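You operate a simulated robot arm through the tools that you are given. There is no shell and no other tool. Be economical: measure what you need, move in short steps, check, and stop when the job is done.

Carry out the task below with a simulated two-armed robot. There is one attempt and no reset: what you move stays moved.

Task
Wipe up the spill on the top of the steel bench with the cloth and put it back.

Only the result counts: the job must be done as asked and must still hold three seconds after the hand-in. Knocking over, shifting, dropping, spilling or breaking anything else fails it. Flat cloth is picked up by pressing the open fingertips on it (5 to 10 N) and closing them slowly along it; thin cloth reads only 2 to 8 mm in the jaws.

Robot
Two 7-joint arms with two-finger parallel grippers on one trunk, on a base that drives. Base frame: it is fixed to the floor where the robot stands at the start and does not move with it; the origin is under the middle of the robot, x ahead of it, y to its left, z up. Units: mm, degrees, N and s.
The left shoulder is at the start at [70, 134, 1176], the right one opposite. With the tool pointing down near the work surface each hand reaches from about 100 to 640 mm from the robot's upright axis, wherever it stands, measured 20 degrees to its own side. Payload 1.57 kg a hand.
The tool frame of a hand sits at the grasp point between the pads (the TCP): z along the fingers, y along the line on which they close. The tips reach 30 mm beyond it. The gripper opens to 80 mm. The fingers are 17 mm wide and 12 mm thick; the gripper's body (40 by 82 mm) begins 80 mm behind the TCP.
Orientation is that of the tool frame in the base frame, as a unit quaternion [w, x, y, z]. With the fingers straight down and closing along the base's y, the tool's x points along the base's -x, its y along +y and its z along -z.

Tools
- The arms move only by the tool play_rows. It takes "left_targets", "right_targets" or both (then of equal length, played together; a hand with none holds still); each is a list of rows, each a list of 3 entries, a list of its own where there are three numbers: the shift along the tool's x, y, z in mm, then the turn, a rotation vector about the tool's x, y, z in degrees, then the closure in counts, from 0 (fully open) to 255 (shut). In form: [[[dx, dy, dz], [ax, ay, az], hand], ...]. A call has 1 to 10 rows; each row shifts and turns the commanded pose from where the row before left it, along the tool's axes as they then stand. Each row takes 0.2 s and may step no farther than 50 mm and 8.6 degrees from the row before; otherwise, or with a gripper value out of range, the whole call is refused. A pose out of reach is approached as far as the arm can. The call stops where the force on the tool passes 40 N (or 10 N more than at its start, if that is more) or the arm is blocked; 0.2 s more then pass. The fingers move at their own pace (about 153 mm/s each) and stop on an object; they squeeze with about 36 N. The grip force told is the motor's: it shows also when the fingers shut on nothing. Time passes only in rows, and 0.2 s behind the last, so rows that do not move let the fingers close. It gives the time, the measured TCP pose, the force on the tool (base axes), the opening and the grip force at its end, in the units of the frame above (readings bear some noise), and new pictures: "pictures" is both (left out), scene, wrist or none (wrist: the cameras of the hands that moved).
- Cameras (640 x 400 px; columns grow to the right, rows downward): "scene" is now at [134.9, 0.8, 1399]; the picture's right is [-0.00, -1.00, 0.00], its down [-0.65, 0.00, -0.76] and it looks along [0.76, -0.00, -0.65] (base axes); focal length 272 px, centre (320, 200). "left" rides on the left gripper at [72, 7, -122] in its tool frame; the picture's right is [-0.09, 1.00, 0.00], its down [-0.84, -0.08, -0.54] and it looks along [-0.54, -0.05, 0.84] (tool axes); focal length 238 px, centre (320, 200). "right" rides on the right gripper at [72, -7, -122] in its tool frame; the picture's right is [0.09, 1.00, 0.00], its down [-0.84, 0.08, -0.54] and it looks along [-0.54, 0.05, 0.84] (tool axes); focal length 238 px, centre (320, 200).
- slide_trunk(by): slides the trunk up (or, below 0, down) by that many mm; the arms and the scene camera ride with it, the base frame stays. It gives what a move gives, with no picture.
- base_move(legs): drives the robot by 1 to 6 legs, each [ahead, left, turn to the left] in mm, mm and degrees, along the robot's own axes; the way and the turn of a leg run together, so that a leg with both is an arc; at most 1500 mm and 180 degrees a leg. The arms and the cameras ride along, it lands a little off, and it stops where it bumps. It gives what a move gives, and a new picture of the scene camera.
- aim_head(pan, tilt): turns the head with the scene camera to pan (to the left, within 86 degrees either way) and tilt (down, from -29 to 69), counted from straight ahead of the robot. It gives what a move gives, and a new picture of the scene camera.
- measure_at(camera, pixels): for up to 12 pixels [column, row] of the newest picture of that camera ("zoom" is the newest enlarged one), the place [x, y, z] in the base frame of the surface seen there, good to about 2 mm. The clock stands still meanwhile.
- enlarge(camera, box): a new picture of the part [left, top, right, bottom] of that camera's present view, enlarged. The clock stands still meanwhile.
- hand_in(): hands the job in; it is judged then, once.

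Work in short steps. Measure before you move; look again where a grasp or a placing could have gone wrong, and mend it. You have 80 turns and 260 pictures in all, those below and enlarged ones among them. Open the grippers and draw the arms clear of the work before you hand the job in, unless the task says otherwise; then end with one line.

The tools are called after ">>>" as name(argument=value, ...) on one line, values as JSON. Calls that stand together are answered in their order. play_rows: Moves the arms, as the interface text tells. Its arguments: {"type":"object","properties":{"left_targets":{"type":"array"},"right_targets":{"type":"array"},"pictures":{"type":"string","enum":["both","scene","wrist","none"]}},"required":[]} The other tools are called the same way: slide_trunk (by) slides the trunk up or down; base_move (legs) drives the base; aim_head (pan, tilt) turns the head that bears the scene camera; measure_at (camera, pixels) gives the place of the surface under pixels of a picture; enlarge (camera, box) takes an enlarged picture of a part of a camera's view; hand_in () hands the job in.

At the start:

```text
time: 0.0
left_tool_pos: [437.4, 221.5, 1122.8]
left_orientation: [0.0, 0.0, 1.0, 0.001]
left_contact_force: [-0.3, 0.2, -0.5]
left_width: 80.1
left_gripper_force: 0.0
right_tool_pos: [424.8, -115.3, 1151.2]
right_orientation: [0.0, 0.0, 1.0, 0.0]
right_contact_force: [-0.3, -0.1, 0.3]
right_width: 79.8
right_gripper_force: 0.1
trunk travel left (down, up): [-750.0, 190.0]
robot x, y, heading: [2.2, 3.0, -0.1]
head pan, tilt: [-0.1, 40.9]
```

scene: 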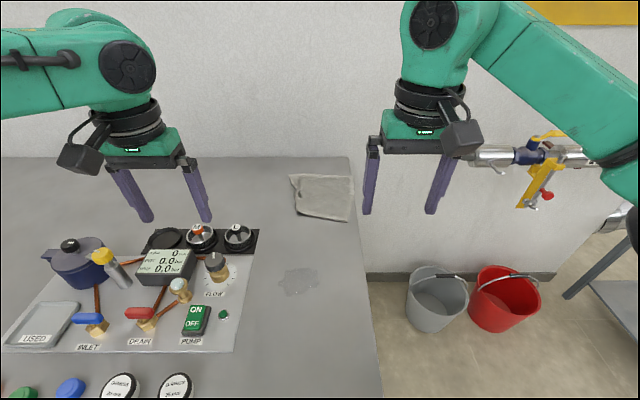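
right: 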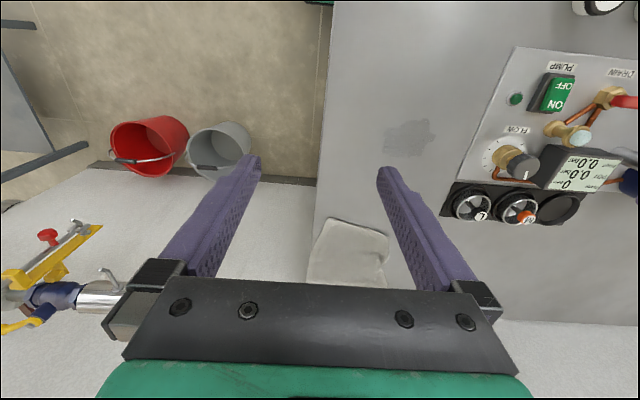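
left: 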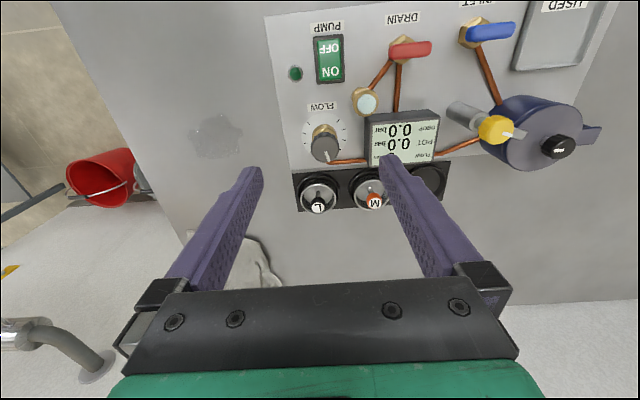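

The cloth is near scene (323,197) and the spill near (298,282). I measure both and enlarge the area.

>>> measure_at(camera="scene", pixels=[[290, 175], [353, 176], [350, 221], [298, 214], [323, 197], [278, 280], [318, 280], [298, 266], [298, 298], [258, 250], [230, 320], [375, 340]])

>>> enlarge(camera="scene", box=[220, 150, 400, 320])

```text
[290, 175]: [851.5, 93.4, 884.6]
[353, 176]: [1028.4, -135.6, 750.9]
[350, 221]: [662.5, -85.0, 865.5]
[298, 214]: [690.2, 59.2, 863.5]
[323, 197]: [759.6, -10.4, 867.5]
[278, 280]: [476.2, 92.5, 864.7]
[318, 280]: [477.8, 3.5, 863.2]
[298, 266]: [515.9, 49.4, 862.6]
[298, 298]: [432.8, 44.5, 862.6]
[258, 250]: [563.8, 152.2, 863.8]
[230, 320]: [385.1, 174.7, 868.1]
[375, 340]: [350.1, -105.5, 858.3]
```

```text
2.35 times, centred on (310, 235) of scene
```

zoom: 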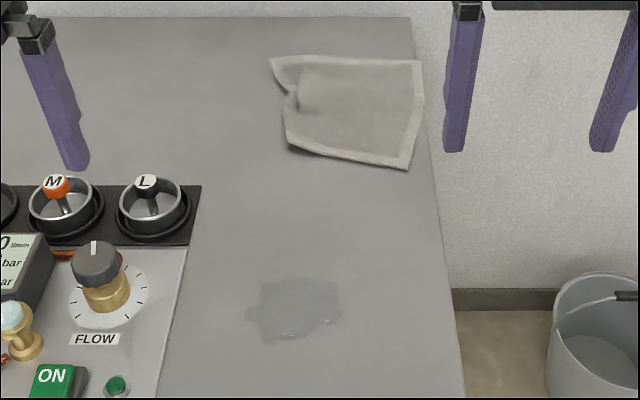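

The cloth centre is about 755 mm ahead, beyond reach, so I need to drive forward. I look down to see the front of the bench.

>>> aim_head(pan=-20, tilt=69)

```text
time: 0.9
left_tool_pos: [436.7, 221.7, 1121.3]
left_orientation: [0.001, 0.0, 1.0, 0.0]
left_contact_force: [-0.1, -0.8, 0.2]
left_width: 80.0
left_gripper_force: 0.0
right_tool_pos: [425.3, -114.3, 1149.6]
right_orientation: [0.0, 0.0, 1.0, 0.0]
right_contact_force: [-0.7, 0.4, 0.0]
right_width: 80.0
right_gripper_force: 0.1
trunk travel left (down, up): [-750.0, 190.0]
robot x, y, heading: [-1.5, 2.4, 0.0]
head pan, tilt: [-20.0, 68.8]
```

scene: 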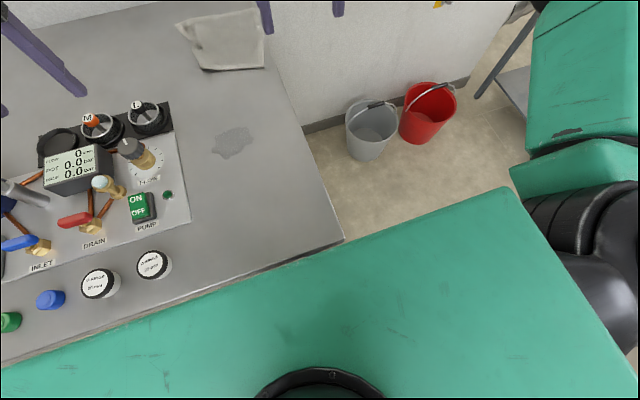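

The bench front corner shows at (343,240), with the robot's green body close behind it. I measure both.

>>> measure_at(camera="scene", pixels=[[340, 238], [280, 262], [150, 315], [346, 248], [300, 275], [500, 195], [200, 310], [154, 264], [320, 340], [140, 155], [180, 190], [190, 222]])

```text
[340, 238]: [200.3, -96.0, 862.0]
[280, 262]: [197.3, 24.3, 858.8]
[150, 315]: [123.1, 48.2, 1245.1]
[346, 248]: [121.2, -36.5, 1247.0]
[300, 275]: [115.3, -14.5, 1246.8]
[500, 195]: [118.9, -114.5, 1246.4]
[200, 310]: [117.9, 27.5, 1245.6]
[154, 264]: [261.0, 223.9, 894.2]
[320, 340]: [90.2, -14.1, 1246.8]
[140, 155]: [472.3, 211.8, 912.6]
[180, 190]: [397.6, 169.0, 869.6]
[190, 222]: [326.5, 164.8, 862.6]
```

The bench front is at x≈198 and the trunk front at x≈121, so there are about 75 mm free. I drive 110 left and then 50 ahead, which lines the right shoulder up with the cloth.

>>> base_move(legs=[[0, 110, 0], [50, 0, 0]])

>>> aim_head(pan=-12, tilt=45)

```text
time: 2.8
left_tool_pos: [480.9, 327.7, 1118.4]
left_orientation: [-0.002, 0.007, 1.0, 0.0]
left_contact_force: [0.2, 1.0, -0.4]
left_width: 79.9
left_gripper_force: 0.0
right_tool_pos: [467.1, -7.8, 1148.2]
right_orientation: [-0.003, 0.007, 1.0, 0.001]
right_contact_force: [1.0, -0.2, -0.1]
right_width: 80.1
right_gripper_force: 0.1
trunk travel left (down, up): [-750.0, 190.0]
robot x, y, heading: [40.2, 109.3, -0.8]
head pan, tilt: [-20.0, 68.8]
stopped in leg 2: the robot was blocked; the commanded pose is now the measured one
```

scene: 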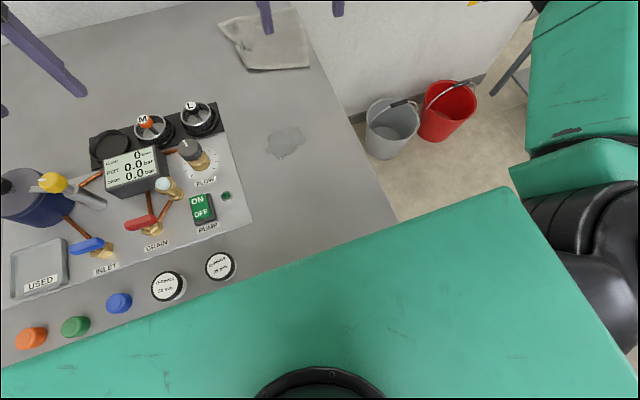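

```text
time: 3.7
left_tool_pos: [476.7, 328.0, 1121.7]
left_orientation: [0.0, 0.006, 1.0, 0.0]
left_contact_force: [0.7, 0.1, -0.3]
left_width: 80.0
left_gripper_force: 0.0
right_tool_pos: [460.0, -8.8, 1150.5]
right_orientation: [0.001, 0.006, 1.0, 0.0]
right_contact_force: [0.2, 0.6, -0.6]
right_width: 80.1
right_gripper_force: 0.1
trunk travel left (down, up): [-750.0, 190.0]
robot x, y, heading: [36.5, 112.2, -0.7]
head pan, tilt: [-12.0, 45.0]
```

scene: 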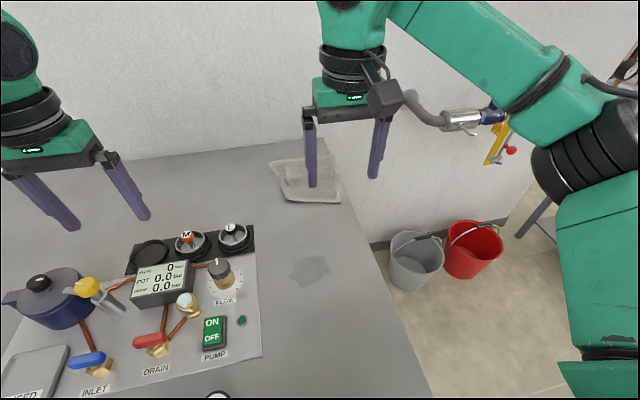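

The base was blocked at x≈37. I stretch the right arm out over the cloth while still high to see how far it reaches.

>>> play_rows(right_targets=[[[-45, 0, 20], [0, 0, 0], 0], [[-45, 0, 20], [0, 0, 0], 0], [[-45, 0, 20], [0, 0, 0], 0], [[-45, 0, 20], [0, 0, 0], 0], [[-45, 0, 20], [0, 0, 0], 0], [[-20, 0, 20], [0, 0, 0], 0]])

```text
time: 5.1
left_tool_pos: [478.8, 327.1, 1122.3]
left_orientation: [0.0, 0.007, 1.0, 0.0]
left_contact_force: [-0.2, 0.9, 0.2]
left_width: 80.1
left_gripper_force: 0.1
right_tool_pos: [631.9, -6.0, 1032.1]
right_orientation: [-0.001, 0.006, 1.0, 0.0]
right_contact_force: [-0.2, 0.1, 0.3]
right_width: 79.9
right_gripper_force: 0.1
right hand out of reach, approached as far as the arm can: row 4, 5, 6
trunk travel left (down, up): [-750.0, 190.0]
robot x, y, heading: [38.8, 109.3, -0.8]
head pan, tilt: [-12.0, 45.0]
```

scene: 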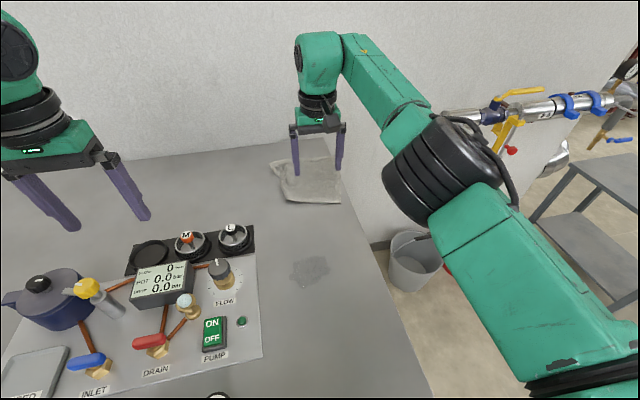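
right: 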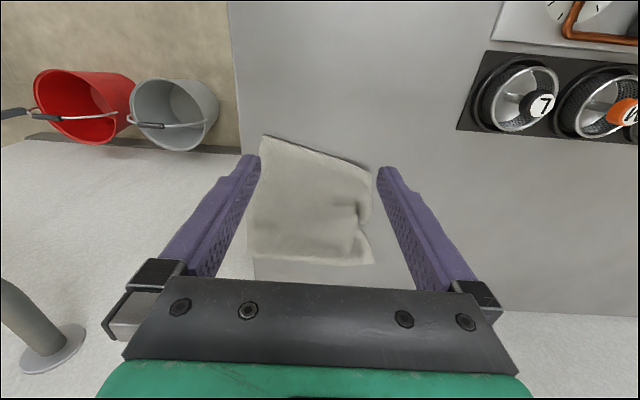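

Upright, the hand reaches only x≈632. I tilt the fingertips forward about the tool's y by roughly 25° to gain reach.

>>> play_rows(right_targets=[[[0, 0, 0], [0, -8, 0], 0], [[0, 0, 0], [0, -8, 0], 0], [[0, 0, 0], [0, -8, 0], 0], [[0, 0, 0], [0, 0, 0], 0]], pictures="none")

```text
time: 6.1
left_tool_pos: [478.9, 327.3, 1120.6]
left_orientation: [-0.001, 0.007, 1.0, 0.001]
left_contact_force: [0.8, 0.4, 0.1]
left_width: 80.1
left_gripper_force: 0.1
right_tool_pos: [632.1, -7.6, 1032.4]
right_orientation: [0.207, 0.007, 0.978, -0.001]
right_contact_force: [0.5, 0.2, 0.1]
right_width: 79.9
right_gripper_force: 0.0
trunk travel left (down, up): [-750.0, 190.0]
robot x, y, heading: [39.4, 107.1, -0.7]
head pan, tilt: [-12.0, 45.0]
```

The tilt is right (tool z points forward and down). I move forward and down to hover about TCP (700,-12,935).

>>> play_rows(right_targets=[[[-7.6, -1.5, 38.8], [0, 0, 0], 0], [[-7.6, -1.5, 38.8], [0, 0, 0], 0], [[-7.6, -1.5, 38.8], [0, 0, 0], 0], [[0, 0, 0], [0, 0, 0], 0]])

```text
time: 7.1
left_tool_pos: [476.6, 326.7, 1120.6]
left_orientation: [0.0, 0.005, 1.0, 0.0]
left_contact_force: [-0.2, 0.1, 0.1]
left_width: 80.1
left_gripper_force: 0.0
right_tool_pos: [699.4, -14.6, 933.4]
right_orientation: [0.208, 0.006, 0.978, -0.001]
right_contact_force: [-0.8, -0.8, 1.3]
right_width: 80.1
right_gripper_force: 0.0
trunk travel left (down, up): [-750.0, 190.0]
robot x, y, heading: [42.9, 111.8, -1.0]
head pan, tilt: [-12.0, 45.0]
```

scene: 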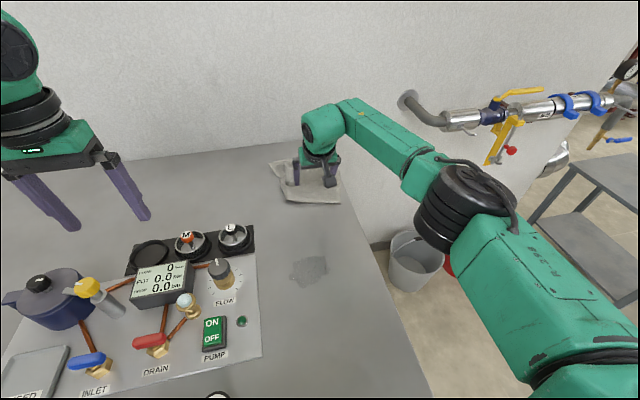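
right: 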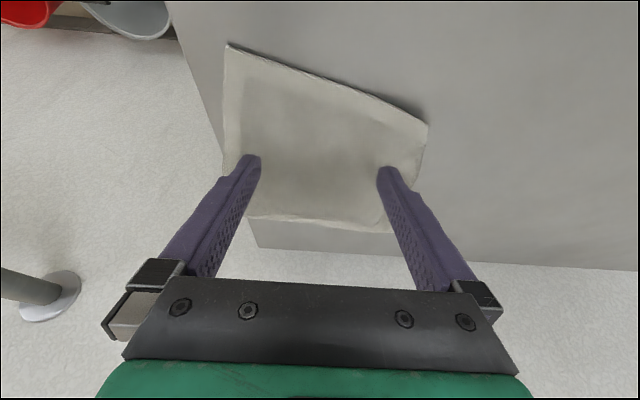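

The hand is now over the cloth. I measure its outline in the right picture to know where to put it back.

>>> measure_at(camera="right", pixels=[[228, 48], [425, 124], [388, 228], [248, 215], [320, 100], [320, 150], [330, 200], [270, 130], [412, 160], [235, 150], [255, 240], [190, 60]])

>>> enlarge(camera="right", box=[180, 20, 460, 260])

```text
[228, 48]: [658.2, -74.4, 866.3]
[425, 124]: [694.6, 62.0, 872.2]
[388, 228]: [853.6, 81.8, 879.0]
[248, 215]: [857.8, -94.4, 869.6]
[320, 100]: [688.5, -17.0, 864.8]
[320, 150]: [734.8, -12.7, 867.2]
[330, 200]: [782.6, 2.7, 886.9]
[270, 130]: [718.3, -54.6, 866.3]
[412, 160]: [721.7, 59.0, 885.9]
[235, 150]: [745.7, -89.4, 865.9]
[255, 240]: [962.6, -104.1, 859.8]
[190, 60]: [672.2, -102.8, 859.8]
```

```text
1.67 times, centred on (320, 140) of right
```

zoom: 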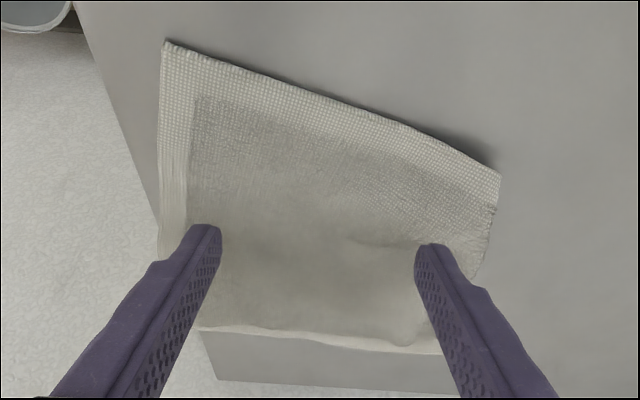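

The tips are at about (712,-14,906). I lower them to about 876, slightly forward, then go in small steps.

>>> play_rows(right_targets=[[[1.2, 0, 15], [0, 0, 0], 0], [[1.2, 0, 15], [0, 0, 0], 0], [[1.2, 0, 2.75], [0, 0, 0], 0], [[1.2, 0, 2.75], [0, 0, 0], 0], [[0, 0, 0], [0, 0, 0], 0]], pictures="none")

```text
time: 8.3
left_tool_pos: [477.7, 327.2, 1121.7]
left_orientation: [0.001, 0.006, 1.0, -0.001]
left_contact_force: [0.5, -0.4, 0.5]
left_width: 79.9
left_gripper_force: 0.2
right_tool_pos: [710.9, -12.0, 900.7]
right_orientation: [0.208, 0.006, 0.978, -0.001]
right_contact_force: [-0.2, -0.5, 0.3]
right_width: 80.3
right_gripper_force: 0.1
trunk travel left (down, up): [-750.0, 190.0]
robot x, y, heading: [37.3, 110.3, -0.6]
head pan, tilt: [-12.0, 45.0]
```

The tips are at about z 873 with no contact yet, so I take 2 mm steps down.

>>> play_rows(right_targets=[[[0.8, 0, 1.83], [0, 0, 0], 0], [[0.8, 0, 1.83], [0, 0, 0], 0], [[0.8, 0, 1.83], [0, 0, 0], 0], [[0, 0, 0], [0, 0, 0], 0]], pictures="none")

```text
time: 9.3
left_tool_pos: [477.8, 327.7, 1120.9]
left_orientation: [0.0, 0.007, 1.0, 0.0]
left_contact_force: [0.8, 0.0, -0.8]
left_width: 80.1
left_gripper_force: 0.0
right_tool_pos: [709.1, -13.3, 896.7]
right_orientation: [0.209, 0.006, 0.978, -0.001]
right_contact_force: [-0.1, -0.3, 0.3]
right_width: 80.0
right_gripper_force: 0.0
trunk travel left (down, up): [-750.0, 190.0]
robot x, y, heading: [36.6, 113.5, -1.1]
head pan, tilt: [-12.0, 45.0]
```

>>> play_rows(right_targets=[[[0.8, 0, 1.83], [0, 0, 0], 0], [[0.8, 0, 1.83], [0, 0, 0], 0], [[0, 0, 0], [0, 0, 0], 0]], pictures="wrist")

```text
time: 10.1
left_tool_pos: [476.7, 327.0, 1121.9]
left_orientation: [0.0, 0.006, 1.0, -0.001]
left_contact_force: [0.0, 1.0, -0.4]
left_width: 80.1
left_gripper_force: 0.1
right_tool_pos: [710.0, -12.4, 893.5]
right_orientation: [0.209, 0.006, 0.978, -0.001]
right_contact_force: [0.8, -0.6, 7.2]
right_width: 80.2
right_gripper_force: 0.1
trunk travel left (down, up): [-750.0, 190.0]
robot x, y, heading: [39.2, 110.7, -0.7]
head pan, tilt: [-12.0, 45.0]
```

right: 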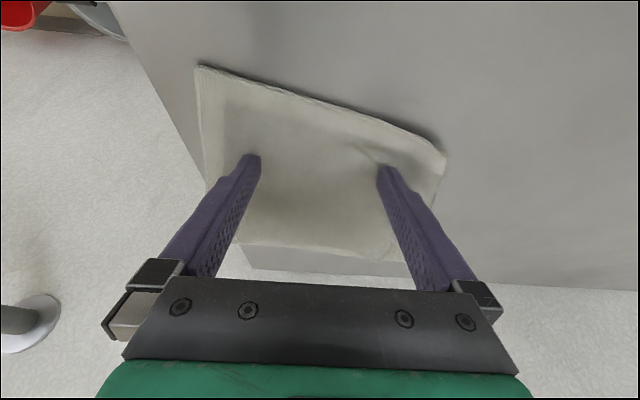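

The force is 7.2 N, within the 5 to 10 N band, with both tips on the cloth. Now I close slowly.

>>> play_rows(right_targets=[[[0, 0, 0], [0, 0, 0], 25], [[0, 0, 0], [0, 0, 0], 50], [[0, 0, 0], [0, 0, 0], 75], [[0, 0, 0], [0, 0, 0], 100], [[0, 0, 0], [0, 0, 0], 125], [[0, 0, 0], [0, 0, 0], 150], [[0, 0, 0], [0, 0, 0], 175], [[0, 0, 0], [0, 0, 0], 200], [[0, 0, 0], [0, 0, 0], 225], [[0, 0, 0], [0, 0, 0], 255]], pictures="wrist")

```text
time: 12.3
left_tool_pos: [477.1, 328.5, 1122.2]
left_orientation: [0.001, 0.006, 1.0, 0.0]
left_contact_force: [0.5, 0.2, 0.4]
left_width: 79.8
left_gripper_force: 0.0
right_tool_pos: [707.8, -11.9, 893.3]
right_orientation: [0.209, 0.007, 0.978, -0.001]
right_contact_force: [1.2, -0.6, 8.5]
right_width: 5.1
right_gripper_force: 26.0
trunk travel left (down, up): [-750.0, 190.0]
robot x, y, heading: [37.4, 111.6, -0.9]
head pan, tilt: [-12.0, 45.0]
```

right: 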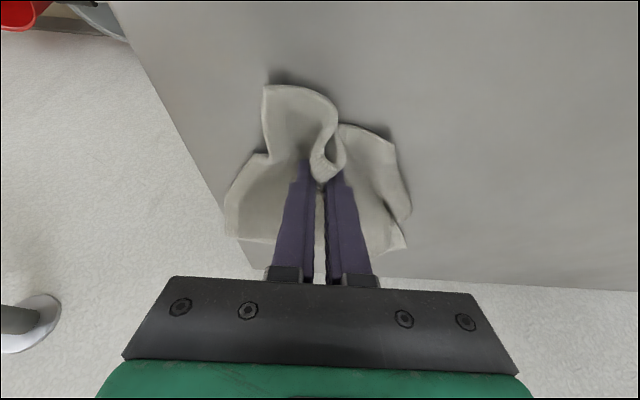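

The opening reads 5.1 mm and the cloth is gathered between the fingers. I lift it about 60 mm and check it comes along.

>>> play_rows(right_targets=[[[-12, 0, -27.4], [0, 0, 0], 255], [[-12, 0, -27.4], [0, 0, 0], 255], [[0, 0, 0], [0, 0, 0], 255]])

```text
time: 13.1
left_tool_pos: [478.2, 327.9, 1120.4]
left_orientation: [-0.002, 0.006, 1.0, 0.0]
left_contact_force: [-0.5, 0.5, -0.3]
left_width: 80.3
left_gripper_force: 0.0
right_tool_pos: [710.4, -13.4, 951.1]
right_orientation: [0.207, 0.006, 0.978, -0.002]
right_contact_force: [0.5, 1.2, -0.5]
right_width: 5.2
right_gripper_force: 25.9
trunk travel left (down, up): [-750.0, 190.0]
robot x, y, heading: [37.5, 111.7, -0.8]
head pan, tilt: [-12.0, 45.0]
```

scene: 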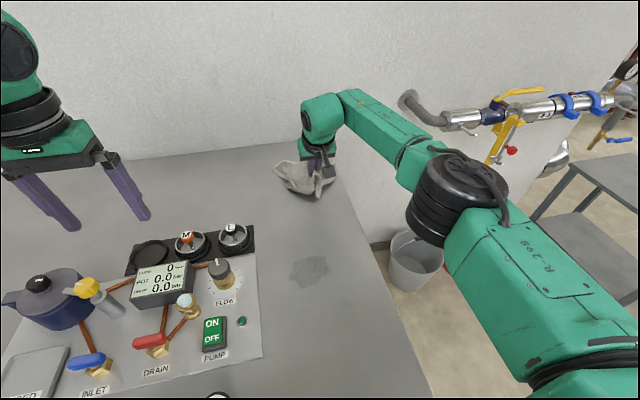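
right: 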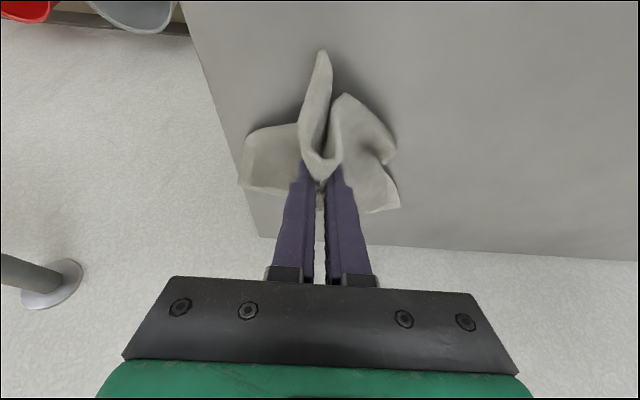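

The cloth is held and lifted. I carry it back toward the spill while bringing the hand upright, aiming for TCP (530,12,950).

>>> play_rows(right_targets=[[[41.1, 6, -18.3], [0, 8, 0], 255], [[43.2, 6, -12.4], [0, 8, 0], 255], [[44.6, 6, -6.3], [0, 8, 0], 255], [[45, 6, 0], [0, 0, 0], 255], [[0, 0, 0], [0, 0, 0], 255]])

```text
time: 14.3
left_tool_pos: [478.6, 327.6, 1120.5]
left_orientation: [-0.001, 0.006, 1.0, 0.0]
left_contact_force: [-0.2, 0.6, 0.6]
left_width: 79.9
left_gripper_force: 0.0
right_tool_pos: [528.5, 13.6, 951.7]
right_orientation: [0.0, 0.007, 1.0, -0.001]
right_contact_force: [-0.3, 0.2, 0.0]
right_width: 5.1
right_gripper_force: 24.9
trunk travel left (down, up): [-750.0, 190.0]
robot x, y, heading: [37.3, 108.7, -0.6]
head pan, tilt: [-12.0, 45.0]
```

scene: 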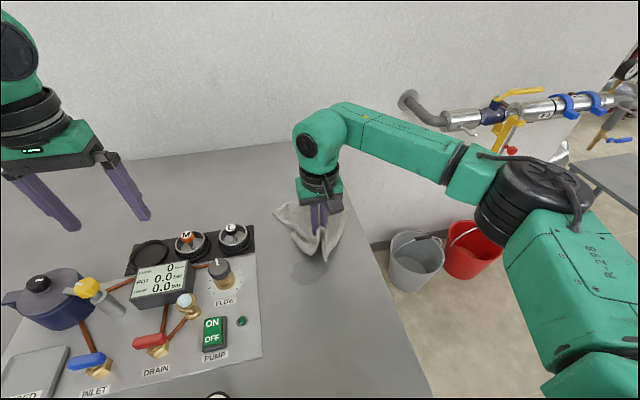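
right: 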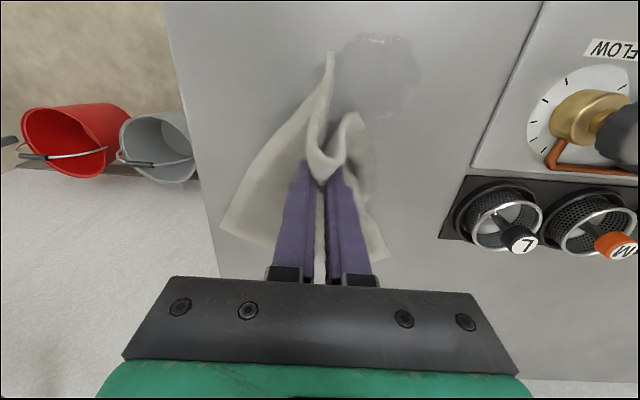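

The cloth hangs just behind the spill. I lower it to just above contact at TCP z≈897.

>>> play_rows(right_targets=[[[0, 0, 27], [0, 0, 0], 255], [[0, 0, 27], [0, 0, 0], 255], [[0, 0, 2], [0, 0, 0], 255], [[0, 0, 0], [0, 0, 0], 255]], pictures="wrist")

```text
time: 15.3
left_tool_pos: [477.2, 327.8, 1120.5]
left_orientation: [0.0, 0.006, 1.0, 0.001]
left_contact_force: [0.6, -0.1, -0.5]
left_width: 80.0
left_gripper_force: 0.1
right_tool_pos: [528.6, 13.6, 896.1]
right_orientation: [0.0, 0.006, 1.0, 0.0]
right_contact_force: [-0.7, 0.1, 5.2]
right_width: 4.6
right_gripper_force: 25.3
trunk travel left (down, up): [-750.0, 190.0]
robot x, y, heading: [40.3, 111.5, -0.6]
head pan, tilt: [-12.0, 45.0]
```

right: 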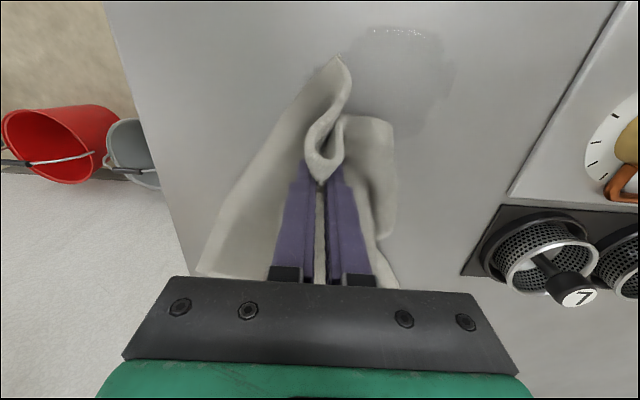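

Contact is 5 N. First stroke: toward the robot along y≈14 to x≈400, pressing 1 mm more.

>>> play_rows(right_targets=[[[20, 0, 1], [0, 0, 0], 255], [[20, 0, 0], [0, 0, 0], 255], [[20, 0, 0], [0, 0, 0], 255], [[20, 0, 0], [0, 0, 0], 255], [[20, 0, 0], [0, 0, 0], 255], [[20, 0, 0], [0, 0, 0], 255], [[10, 0, 0], [0, 0, 0], 255], [[0, 0, 0], [0, 0, 0], 255]])

```text
time: 17.1
left_tool_pos: [477.6, 328.8, 1120.9]
left_orientation: [0.001, 0.007, 1.0, 0.0]
left_contact_force: [0.2, 0.3, -0.3]
left_width: 79.8
left_gripper_force: 0.0
right_tool_pos: [398.8, 16.1, 895.0]
right_orientation: [-0.001, 0.007, 1.0, 0.0]
right_contact_force: [1.1, -0.6, 4.4]
right_width: 5.2
right_gripper_force: 25.1
trunk travel left (down, up): [-750.0, 190.0]
robot x, y, heading: [35.9, 108.4, -0.7]
head pan, tilt: [-12.0, 45.0]
```

scene: 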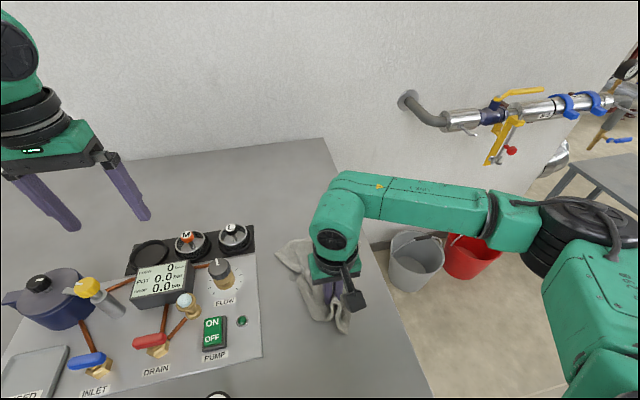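
right: 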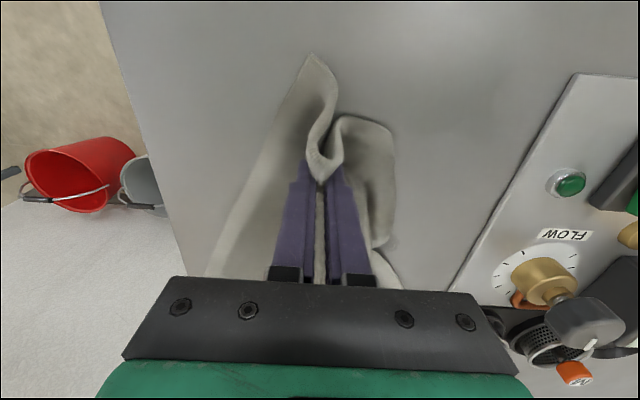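

No residue shows in the open area. Second stroke: shift to y≈50 and push away to x≈530.

>>> play_rows(right_targets=[[[0, 17, 0.5], [0, 0, 0], 255], [[0, 17, 0], [0, 0, 0], 255], [[-22, 0, 0], [0, 0, 0], 255], [[-22, 0, 0], [0, 0, 0], 255], [[-22, 0, 0], [0, 0, 0], 255], [[-22, 0, 0], [0, 0, 0], 255], [[-22, 0, 0], [0, 0, 0], 255], [[-22, 0, 0], [0, 0, 0], 255], [[0, 0, 0], [0, 0, 0], 255]])

```text
time: 19.1
left_tool_pos: [476.7, 326.5, 1121.2]
left_orientation: [0.0, 0.006, 1.0, 0.0]
left_contact_force: [0.0, -0.5, -0.6]
left_width: 79.9
left_gripper_force: 0.0
right_tool_pos: [532.5, 47.0, 896.1]
right_orientation: [0.0, 0.006, 1.0, 0.0]
right_contact_force: [-1.5, 0.3, 4.5]
right_width: 4.9
right_gripper_force: 24.9
trunk travel left (down, up): [-750.0, 190.0]
robot x, y, heading: [38.5, 111.4, -1.0]
head pan, tilt: [-12.0, 45.0]
```

scene: 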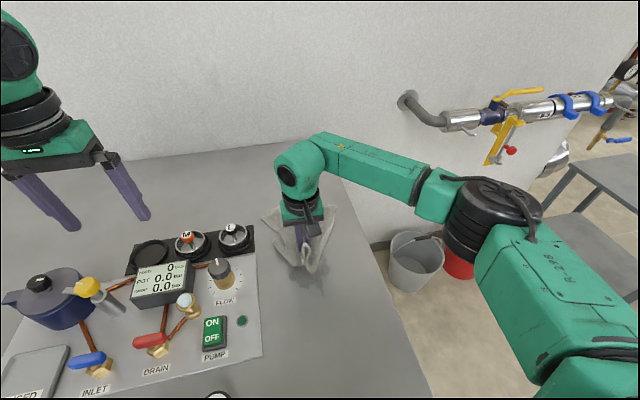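
right: 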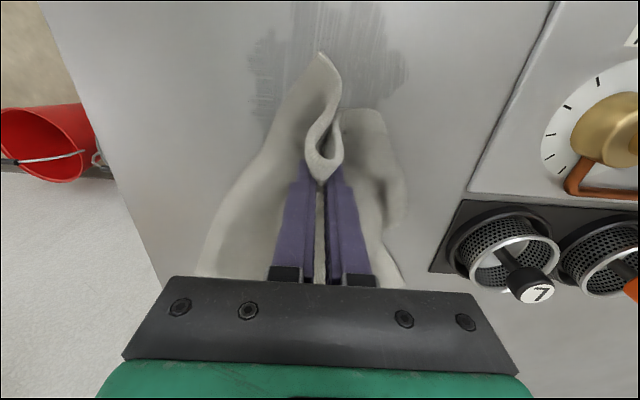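

The strokes clear strips near the fingers and leave residue at about (270,60) and (385,60) in the right picture. I measure its extents.

>>> enlarge(camera="right", box=[220, 0, 440, 140])

>>> measure_at(camera="right", pixels=[[247, 65], [300, 30], [272, 30], [410, 65], [385, 40], [385, 110], [260, 115], [340, 3], [340, 60]])

```text
2.86 times, centred on (330, 70) of right
```

zoom: 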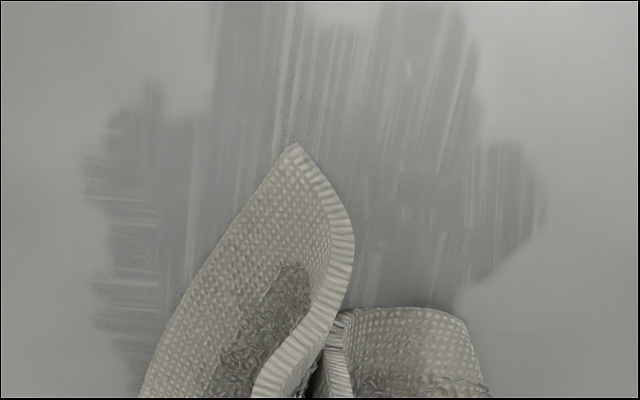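

```text
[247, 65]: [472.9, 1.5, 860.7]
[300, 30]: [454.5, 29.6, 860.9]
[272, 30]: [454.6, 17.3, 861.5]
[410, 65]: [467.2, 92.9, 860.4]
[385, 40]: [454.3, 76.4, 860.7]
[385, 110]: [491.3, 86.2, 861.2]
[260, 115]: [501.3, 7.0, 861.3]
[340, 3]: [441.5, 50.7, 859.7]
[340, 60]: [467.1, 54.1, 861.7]
```

The film is thinner everywhere but not gone. I press about 2 mm harder and do repeated overlapping passes, next at y≈83.

>>> play_rows(right_targets=[[[0, 18, 1], [0, 0, 0], 255], [[0, 18, 1], [0, 0, 0], 255], [[20, 0, 0], [0, 0, 0], 255], [[20, 0, 0], [0, 0, 0], 255], [[20, 0, 0], [0, 0, 0], 255], [[20, 0, 0], [0, 0, 0], 255], [[20, 0, 0], [0, 0, 0], 255], [[20, 0, 0], [0, 0, 0], 255], [[0, -18, 0], [0, 0, 0], 255]], pictures="none")

>>> play_rows(right_targets=[[[-20, 0, 0], [0, 0, 0], 255], [[-20, 0, 0], [0, 0, 0], 255], [[-20, 0, 0], [0, 0, 0], 255], [[-20, 0, 0], [0, 0, 0], 255], [[-20, 0, 0], [0, 0, 0], 255], [[-20, 0, 0], [0, 0, 0], 255], [[0, -18, 0], [0, 0, 0], 255], [[0, 0, 0], [0, 0, 0], 255]])

```text
time: 21.1
left_tool_pos: [476.9, 327.0, 1120.6]
left_orientation: [0.001, 0.006, 1.0, 0.001]
left_contact_force: [0.0, -0.2, 1.1]
left_width: 80.2
left_gripper_force: 0.0
right_tool_pos: [410.9, 67.2, 895.1]
right_orientation: [0.0, 0.007, 1.0, -0.001]
right_contact_force: [-0.4, 2.9, 14.5]
right_width: 5.2
right_gripper_force: 25.3
trunk travel left (down, up): [-750.0, 190.0]
robot x, y, heading: [36.8, 112.0, -0.8]
head pan, tilt: [-12.0, 45.0]
```

```text
time: 22.9
left_tool_pos: [474.5, 327.4, 1121.8]
left_orientation: [0.001, 0.006, 1.0, 0.0]
left_contact_force: [0.1, 0.4, -0.1]
left_width: 79.8
left_gripper_force: 0.1
right_tool_pos: [531.5, 48.9, 893.4]
right_orientation: [0.002, 0.007, 1.0, 0.0]
right_contact_force: [2.3, 2.4, 22.0]
right_width: 5.3
right_gripper_force: 25.3
trunk travel left (down, up): [-750.0, 190.0]
robot x, y, heading: [36.2, 110.1, -0.8]
head pan, tilt: [-12.0, 45.0]
```

scene: 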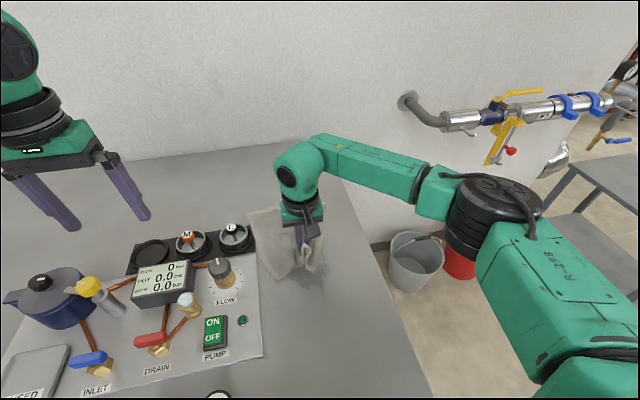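
right: 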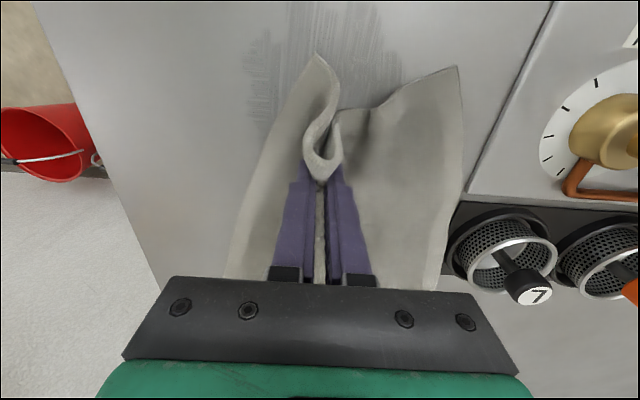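

Force is 22 N, so I ease off slightly and continue: pull back at y≈49, push at y≈31, pull at y≈10.

>>> play_rows(right_targets=[[[20, 0, -0.7], [0, 0, 0], 255], [[20, 0, 0], [0, 0, 0], 255], [[20, 0, 0], [0, 0, 0], 255], [[20, 0, 0], [0, 0, 0], 255], [[20, 0, 0], [0, 0, 0], 255], [[20, 0, 0], [0, 0, 0], 255], [[0, -18, 0], [0, 0, 0], 255]], pictures="none")

>>> play_rows(right_targets=[[[-20, 0, 0], [0, 0, 0], 255], [[-20, 0, 0], [0, 0, 0], 255], [[-20, 0, 0], [0, 0, 0], 255], [[-20, 0, 0], [0, 0, 0], 255], [[-20, 0, 0], [0, 0, 0], 255], [[-20, 0, 0], [0, 0, 0], 255], [[0, -19, 0], [0, 0, 0], 255]], pictures="none")

>>> play_rows(right_targets=[[[20, 0, -0.3], [0, 0, 0], 255], [[20, 0, 0], [0, 0, 0], 255], [[20, 0, 0], [0, 0, 0], 255], [[20, 0, 0], [0, 0, 0], 255], [[20, 0, 0], [0, 0, 0], 255], [[20, 0, 0], [0, 0, 0], 255], [[0, -14, 0], [0, 0, 0], 255]], pictures="none")

>>> play_rows(right_targets=[[[-20, 0, 0], [0, 0, 0], 255], [[-20, 0, 0], [0, 0, 0], 255], [[-20, 0, 0], [0, 0, 0], 255], [[-20, 0, 0], [0, 0, 0], 255], [[-20, 0, 0], [0, 0, 0], 255], [[-20, 0, 0], [0, 0, 0], 255], [[-20, 0, -4], [0, 0, 0], 255], [[-20, 0, -10], [0, 0, 0], 255], [[-20, 0, -10], [0, 0, 0], 255], [[0, 0, 0], [0, 0, 0], 255]])

```text
time: 24.5
left_tool_pos: [476.5, 326.1, 1122.1]
left_orientation: [0.001, 0.007, 1.0, -0.001]
left_contact_force: [0.5, 0.3, 0.0]
left_width: 80.0
left_gripper_force: 0.1
right_tool_pos: [409.1, 31.3, 894.9]
right_orientation: [-0.001, 0.006, 1.0, 0.0]
right_contact_force: [-0.6, 1.6, 8.0]
right_width: 4.9
right_gripper_force: 25.7
trunk travel left (down, up): [-750.0, 190.0]
robot x, y, heading: [34.6, 107.4, -0.4]
head pan, tilt: [-12.0, 45.0]
```

```text
time: 26.1
left_tool_pos: [474.9, 326.4, 1121.0]
left_orientation: [0.001, 0.006, 1.0, 0.0]
left_contact_force: [0.1, 0.3, 0.8]
left_width: 79.7
left_gripper_force: 0.1
right_tool_pos: [531.0, 10.4, 894.0]
right_orientation: [0.002, 0.007, 1.0, 0.001]
right_contact_force: [1.6, 2.4, 8.4]
right_width: 5.3
right_gripper_force: 25.2
trunk travel left (down, up): [-750.0, 190.0]
robot x, y, heading: [40.5, 108.1, -0.6]
head pan, tilt: [-12.0, 45.0]
```

```text
time: 27.7
left_tool_pos: [476.9, 327.2, 1122.4]
left_orientation: [0.0, 0.006, 1.0, 0.0]
left_contact_force: [0.5, 0.2, 0.0]
left_width: 80.0
left_gripper_force: 0.0
right_tool_pos: [410.4, -1.6, 895.1]
right_orientation: [-0.001, 0.007, 1.0, 0.0]
right_contact_force: [0.4, 2.3, 6.0]
right_width: 5.3
right_gripper_force: 25.9
trunk travel left (down, up): [-750.0, 190.0]
robot x, y, heading: [38.2, 114.0, -0.6]
head pan, tilt: [-12.0, 45.0]
```

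```text
time: 29.9
left_tool_pos: [478.5, 327.5, 1121.8]
left_orientation: [-0.001, 0.006, 1.0, 0.0]
left_contact_force: [0.5, -0.7, 0.0]
left_width: 80.0
left_gripper_force: 0.0
right_tool_pos: [591.1, -3.8, 916.9]
right_orientation: [-0.001, 0.006, 1.0, 0.0]
right_contact_force: [0.1, -0.4, -1.4]
right_width: 5.1
right_gripper_force: 25.7
trunk travel left (down, up): [-750.0, 190.0]
robot x, y, heading: [42.8, 111.9, -0.5]
head pan, tilt: [-12.0, 45.0]
```

scene: 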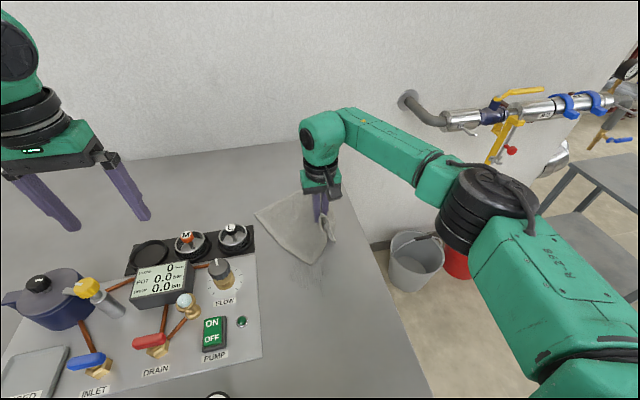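
right: 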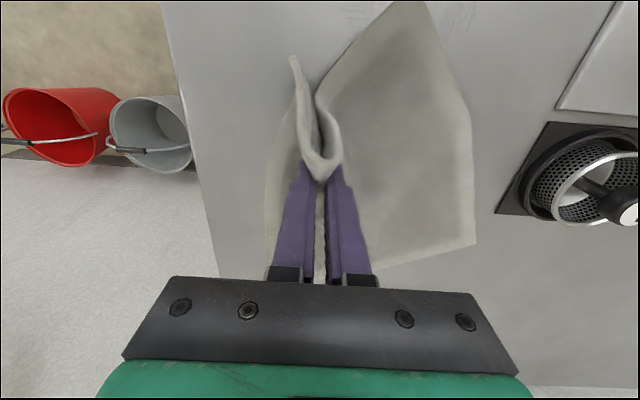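

A faint residue shows near (455,20) in the right picture. I lift 60 mm so the cloth clears and look closely.

>>> play_rows(right_targets=[[[-10, -5, -40], [0, 0, 0], 255], [[0, 0, -40], [0, 0, 0], 255], [[0, 0, 0], [0, 0, 0], 255]], pictures="both")

>>> enlarge(camera="scene", box=[230, 220, 400, 330])

>>> enlarge(camera="right", box=[240, 0, 560, 200])

```text
time: 30.7
left_tool_pos: [477.6, 326.8, 1121.3]
left_orientation: [0.0, 0.006, 1.0, 0.0]
left_contact_force: [0.8, 0.5, -1.0]
left_width: 79.9
left_gripper_force: 0.1
right_tool_pos: [601.7, -8.3, 997.5]
right_orientation: [-0.002, 0.006, 1.0, 0.0]
right_contact_force: [-0.1, -0.2, -0.1]
right_width: 5.1
right_gripper_force: 25.5
trunk travel left (down, up): [-750.0, 190.0]
robot x, y, heading: [38.5, 112.3, -0.8]
head pan, tilt: [-12.0, 45.0]
```

scene: 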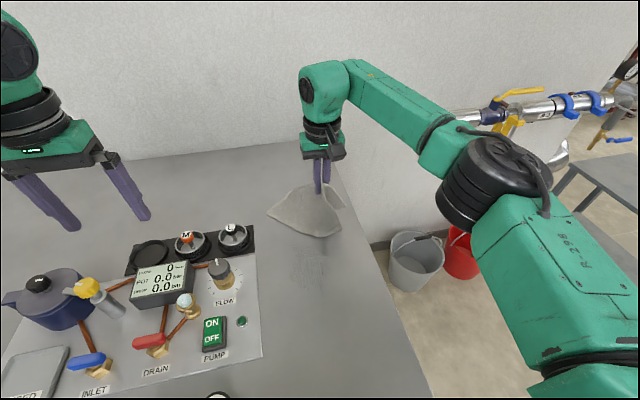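
right: 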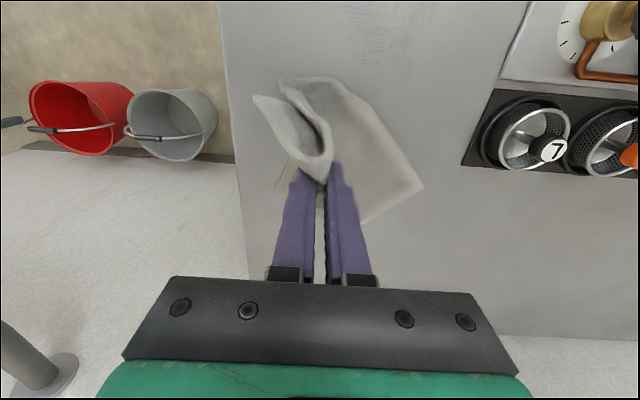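

```text
3.64 times, centred on (315, 275) of scene
```

zoom: 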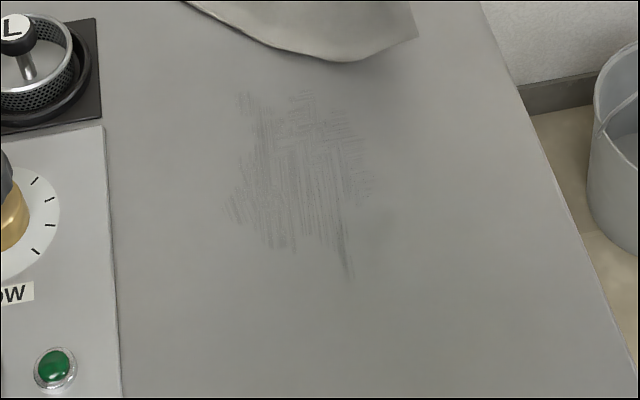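

```text
2.00 times, centred on (400, 100) of right
```

zoom: 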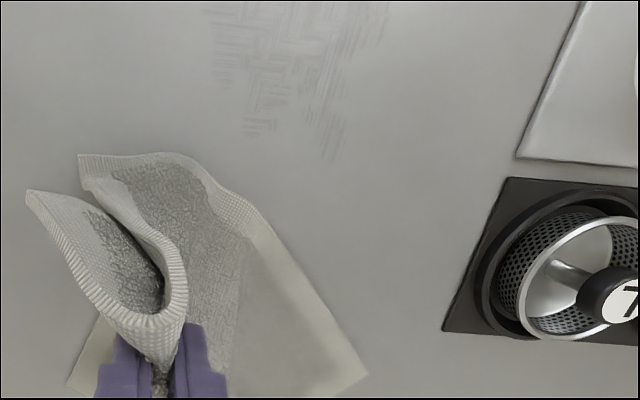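

Only faint streaks remain. I measure their extents on the last scene view.

>>> measure_at(camera="scene", pixels=[[292, 278], [297, 247], [316, 245], [328, 273], [322, 296], [305, 287]])

```text
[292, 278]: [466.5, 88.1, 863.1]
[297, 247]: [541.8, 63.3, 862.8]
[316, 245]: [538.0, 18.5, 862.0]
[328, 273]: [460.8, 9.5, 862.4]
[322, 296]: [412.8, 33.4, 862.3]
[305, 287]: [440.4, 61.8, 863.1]
```

I return to (555,85) and lower for a second round.

>>> play_rows(right_targets=[[[16, 31, 0], [0, 0, 0], 255], [[15, 31, 0], [0, 0, 0], 255], [[15, 31, 25], [0, 0, 0], 255], [[0, 0, 35], [0, 0, 0], 255], [[0, 0, 35], [0, 0, 0], 255], [[0, 0, 7], [0, 0, 0], 255], [[0, 0, 2], [0, 0, 0], 255], [[0, 0, 0], [0, 0, 0], 255]], pictures="wrist")

```text
time: 32.6
left_tool_pos: [474.6, 327.1, 1123.7]
left_orientation: [0.001, 0.006, 1.0, 0.001]
left_contact_force: [0.0, 0.5, -0.1]
left_width: 80.0
left_gripper_force: 0.1
right_tool_pos: [557.3, 84.0, 900.1]
right_orientation: [0.005, 0.007, 1.0, 0.003]
right_contact_force: [-3.2, -3.4, 22.5]
right_width: 5.1
right_gripper_force: 25.8
trunk travel left (down, up): [-750.0, 190.0]
robot x, y, heading: [37.8, 108.6, -0.6]
head pan, tilt: [-12.0, 45.0]
stopped in row 8 (right hand): the force on the tool passed its limit (the readings are from after the stop); the commanded pose is now the measured one
```

right: 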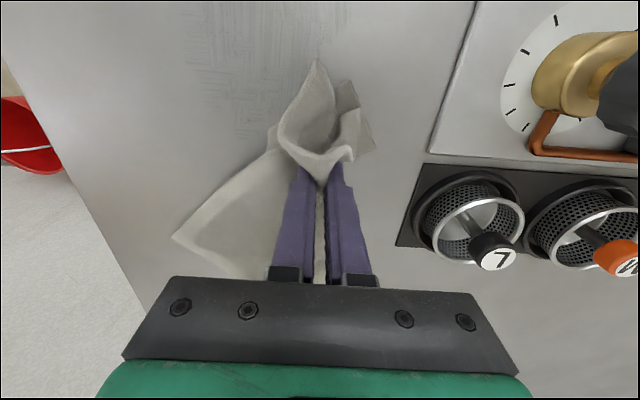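

The cloth bunched a little under the tips (22 N at z 900), which is still usable. I ease up 1 mm and run the passes.

>>> play_rows(right_targets=[[[22, 0, -1], [0, 0, 0], 255], [[22, 0, 0], [0, 0, 0], 255], [[22, 0, 0], [0, 0, 0], 255], [[22, 0, 0], [0, 0, 0], 255], [[22, 0, 0], [0, 0, 0], 255], [[22, 0, 0], [0, 0, 0], 255], [[0, -15, 0], [0, 0, 0], 255]], pictures="wrist")

```text
time: 34.2
left_tool_pos: [472.9, 331.0, 1123.1]
left_orientation: [0.002, 0.006, 1.0, -0.001]
left_contact_force: [0.3, -0.2, 0.4]
left_width: 79.9
left_gripper_force: 0.1
right_tool_pos: [420.9, 76.6, 898.8]
right_orientation: [0.006, 0.005, 1.0, 0.004]
right_contact_force: [1.0, 7.6, 35.9]
right_width: 4.9
right_gripper_force: 25.4
trunk travel left (down, up): [-750.0, 190.0]
robot x, y, heading: [37.5, 110.1, -0.7]
head pan, tilt: [-12.0, 45.0]
```

right: 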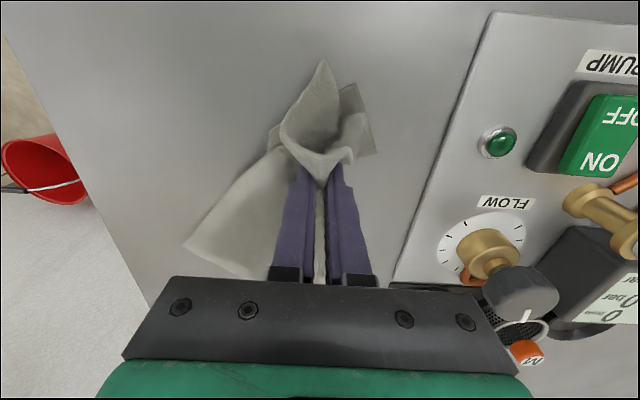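

Force is 36 N, so I raise 2 mm and continue with lane y≈70 away, then y≈55 back.

>>> play_rows(right_targets=[[[0, 0, -2], [0, 0, 0], 255], [[-22, 0, 0], [0, 0, 0], 255], [[-22, 0, 0], [0, 0, 0], 255], [[-22, 0, 0], [0, 0, 0], 255], [[-22, 0, 0], [0, 0, 0], 255], [[-22, 0, 0], [0, 0, 0], 255], [[-20, 0, 0], [0, 0, 0], 255], [[0, -15, 0], [0, 0, 0], 255]], pictures="none")

>>> play_rows(right_targets=[[[22, 0, 0], [0, 0, 0], 255], [[22, 0, 0], [0, 0, 0], 255], [[22, 0, 0], [0, 0, 0], 255], [[22, 0, 0], [0, 0, 0], 255], [[22, 0, 0], [0, 0, 0], 255], [[20, 0, 0], [0, 0, 0], 255], [[0, -15, 0], [0, 0, 0], 255]], pictures="wrist")

```text
time: 36.0
left_tool_pos: [476.1, 328.5, 1122.0]
left_orientation: [0.001, 0.006, 1.0, 0.0]
left_contact_force: [-0.9, 0.3, 0.0]
left_width: 79.9
left_gripper_force: 0.0
right_tool_pos: [555.3, 54.6, 899.8]
right_orientation: [0.004, 0.007, 1.0, 0.001]
right_contact_force: [0.1, 2.6, 12.3]
right_width: 5.1
right_gripper_force: 25.5
trunk travel left (down, up): [-750.0, 190.0]
robot x, y, heading: [39.8, 112.9, -0.9]
head pan, tilt: [-12.0, 45.0]
```

```text
time: 37.6
left_tool_pos: [474.9, 329.9, 1122.4]
left_orientation: [0.002, 0.006, 1.0, -0.001]
left_contact_force: [0.4, 0.0, -0.4]
left_width: 79.8
left_gripper_force: 0.0
right_tool_pos: [423.1, 42.7, 900.6]
right_orientation: [0.003, 0.007, 1.0, 0.001]
right_contact_force: [-0.8, 5.2, 22.1]
right_width: 5.0
right_gripper_force: 25.3
trunk travel left (down, up): [-750.0, 190.0]
robot x, y, heading: [40.3, 109.2, -0.5]
head pan, tilt: [-12.0, 45.0]
```

right: 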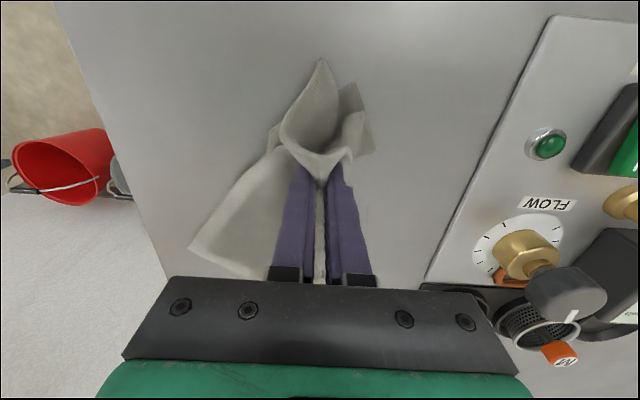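

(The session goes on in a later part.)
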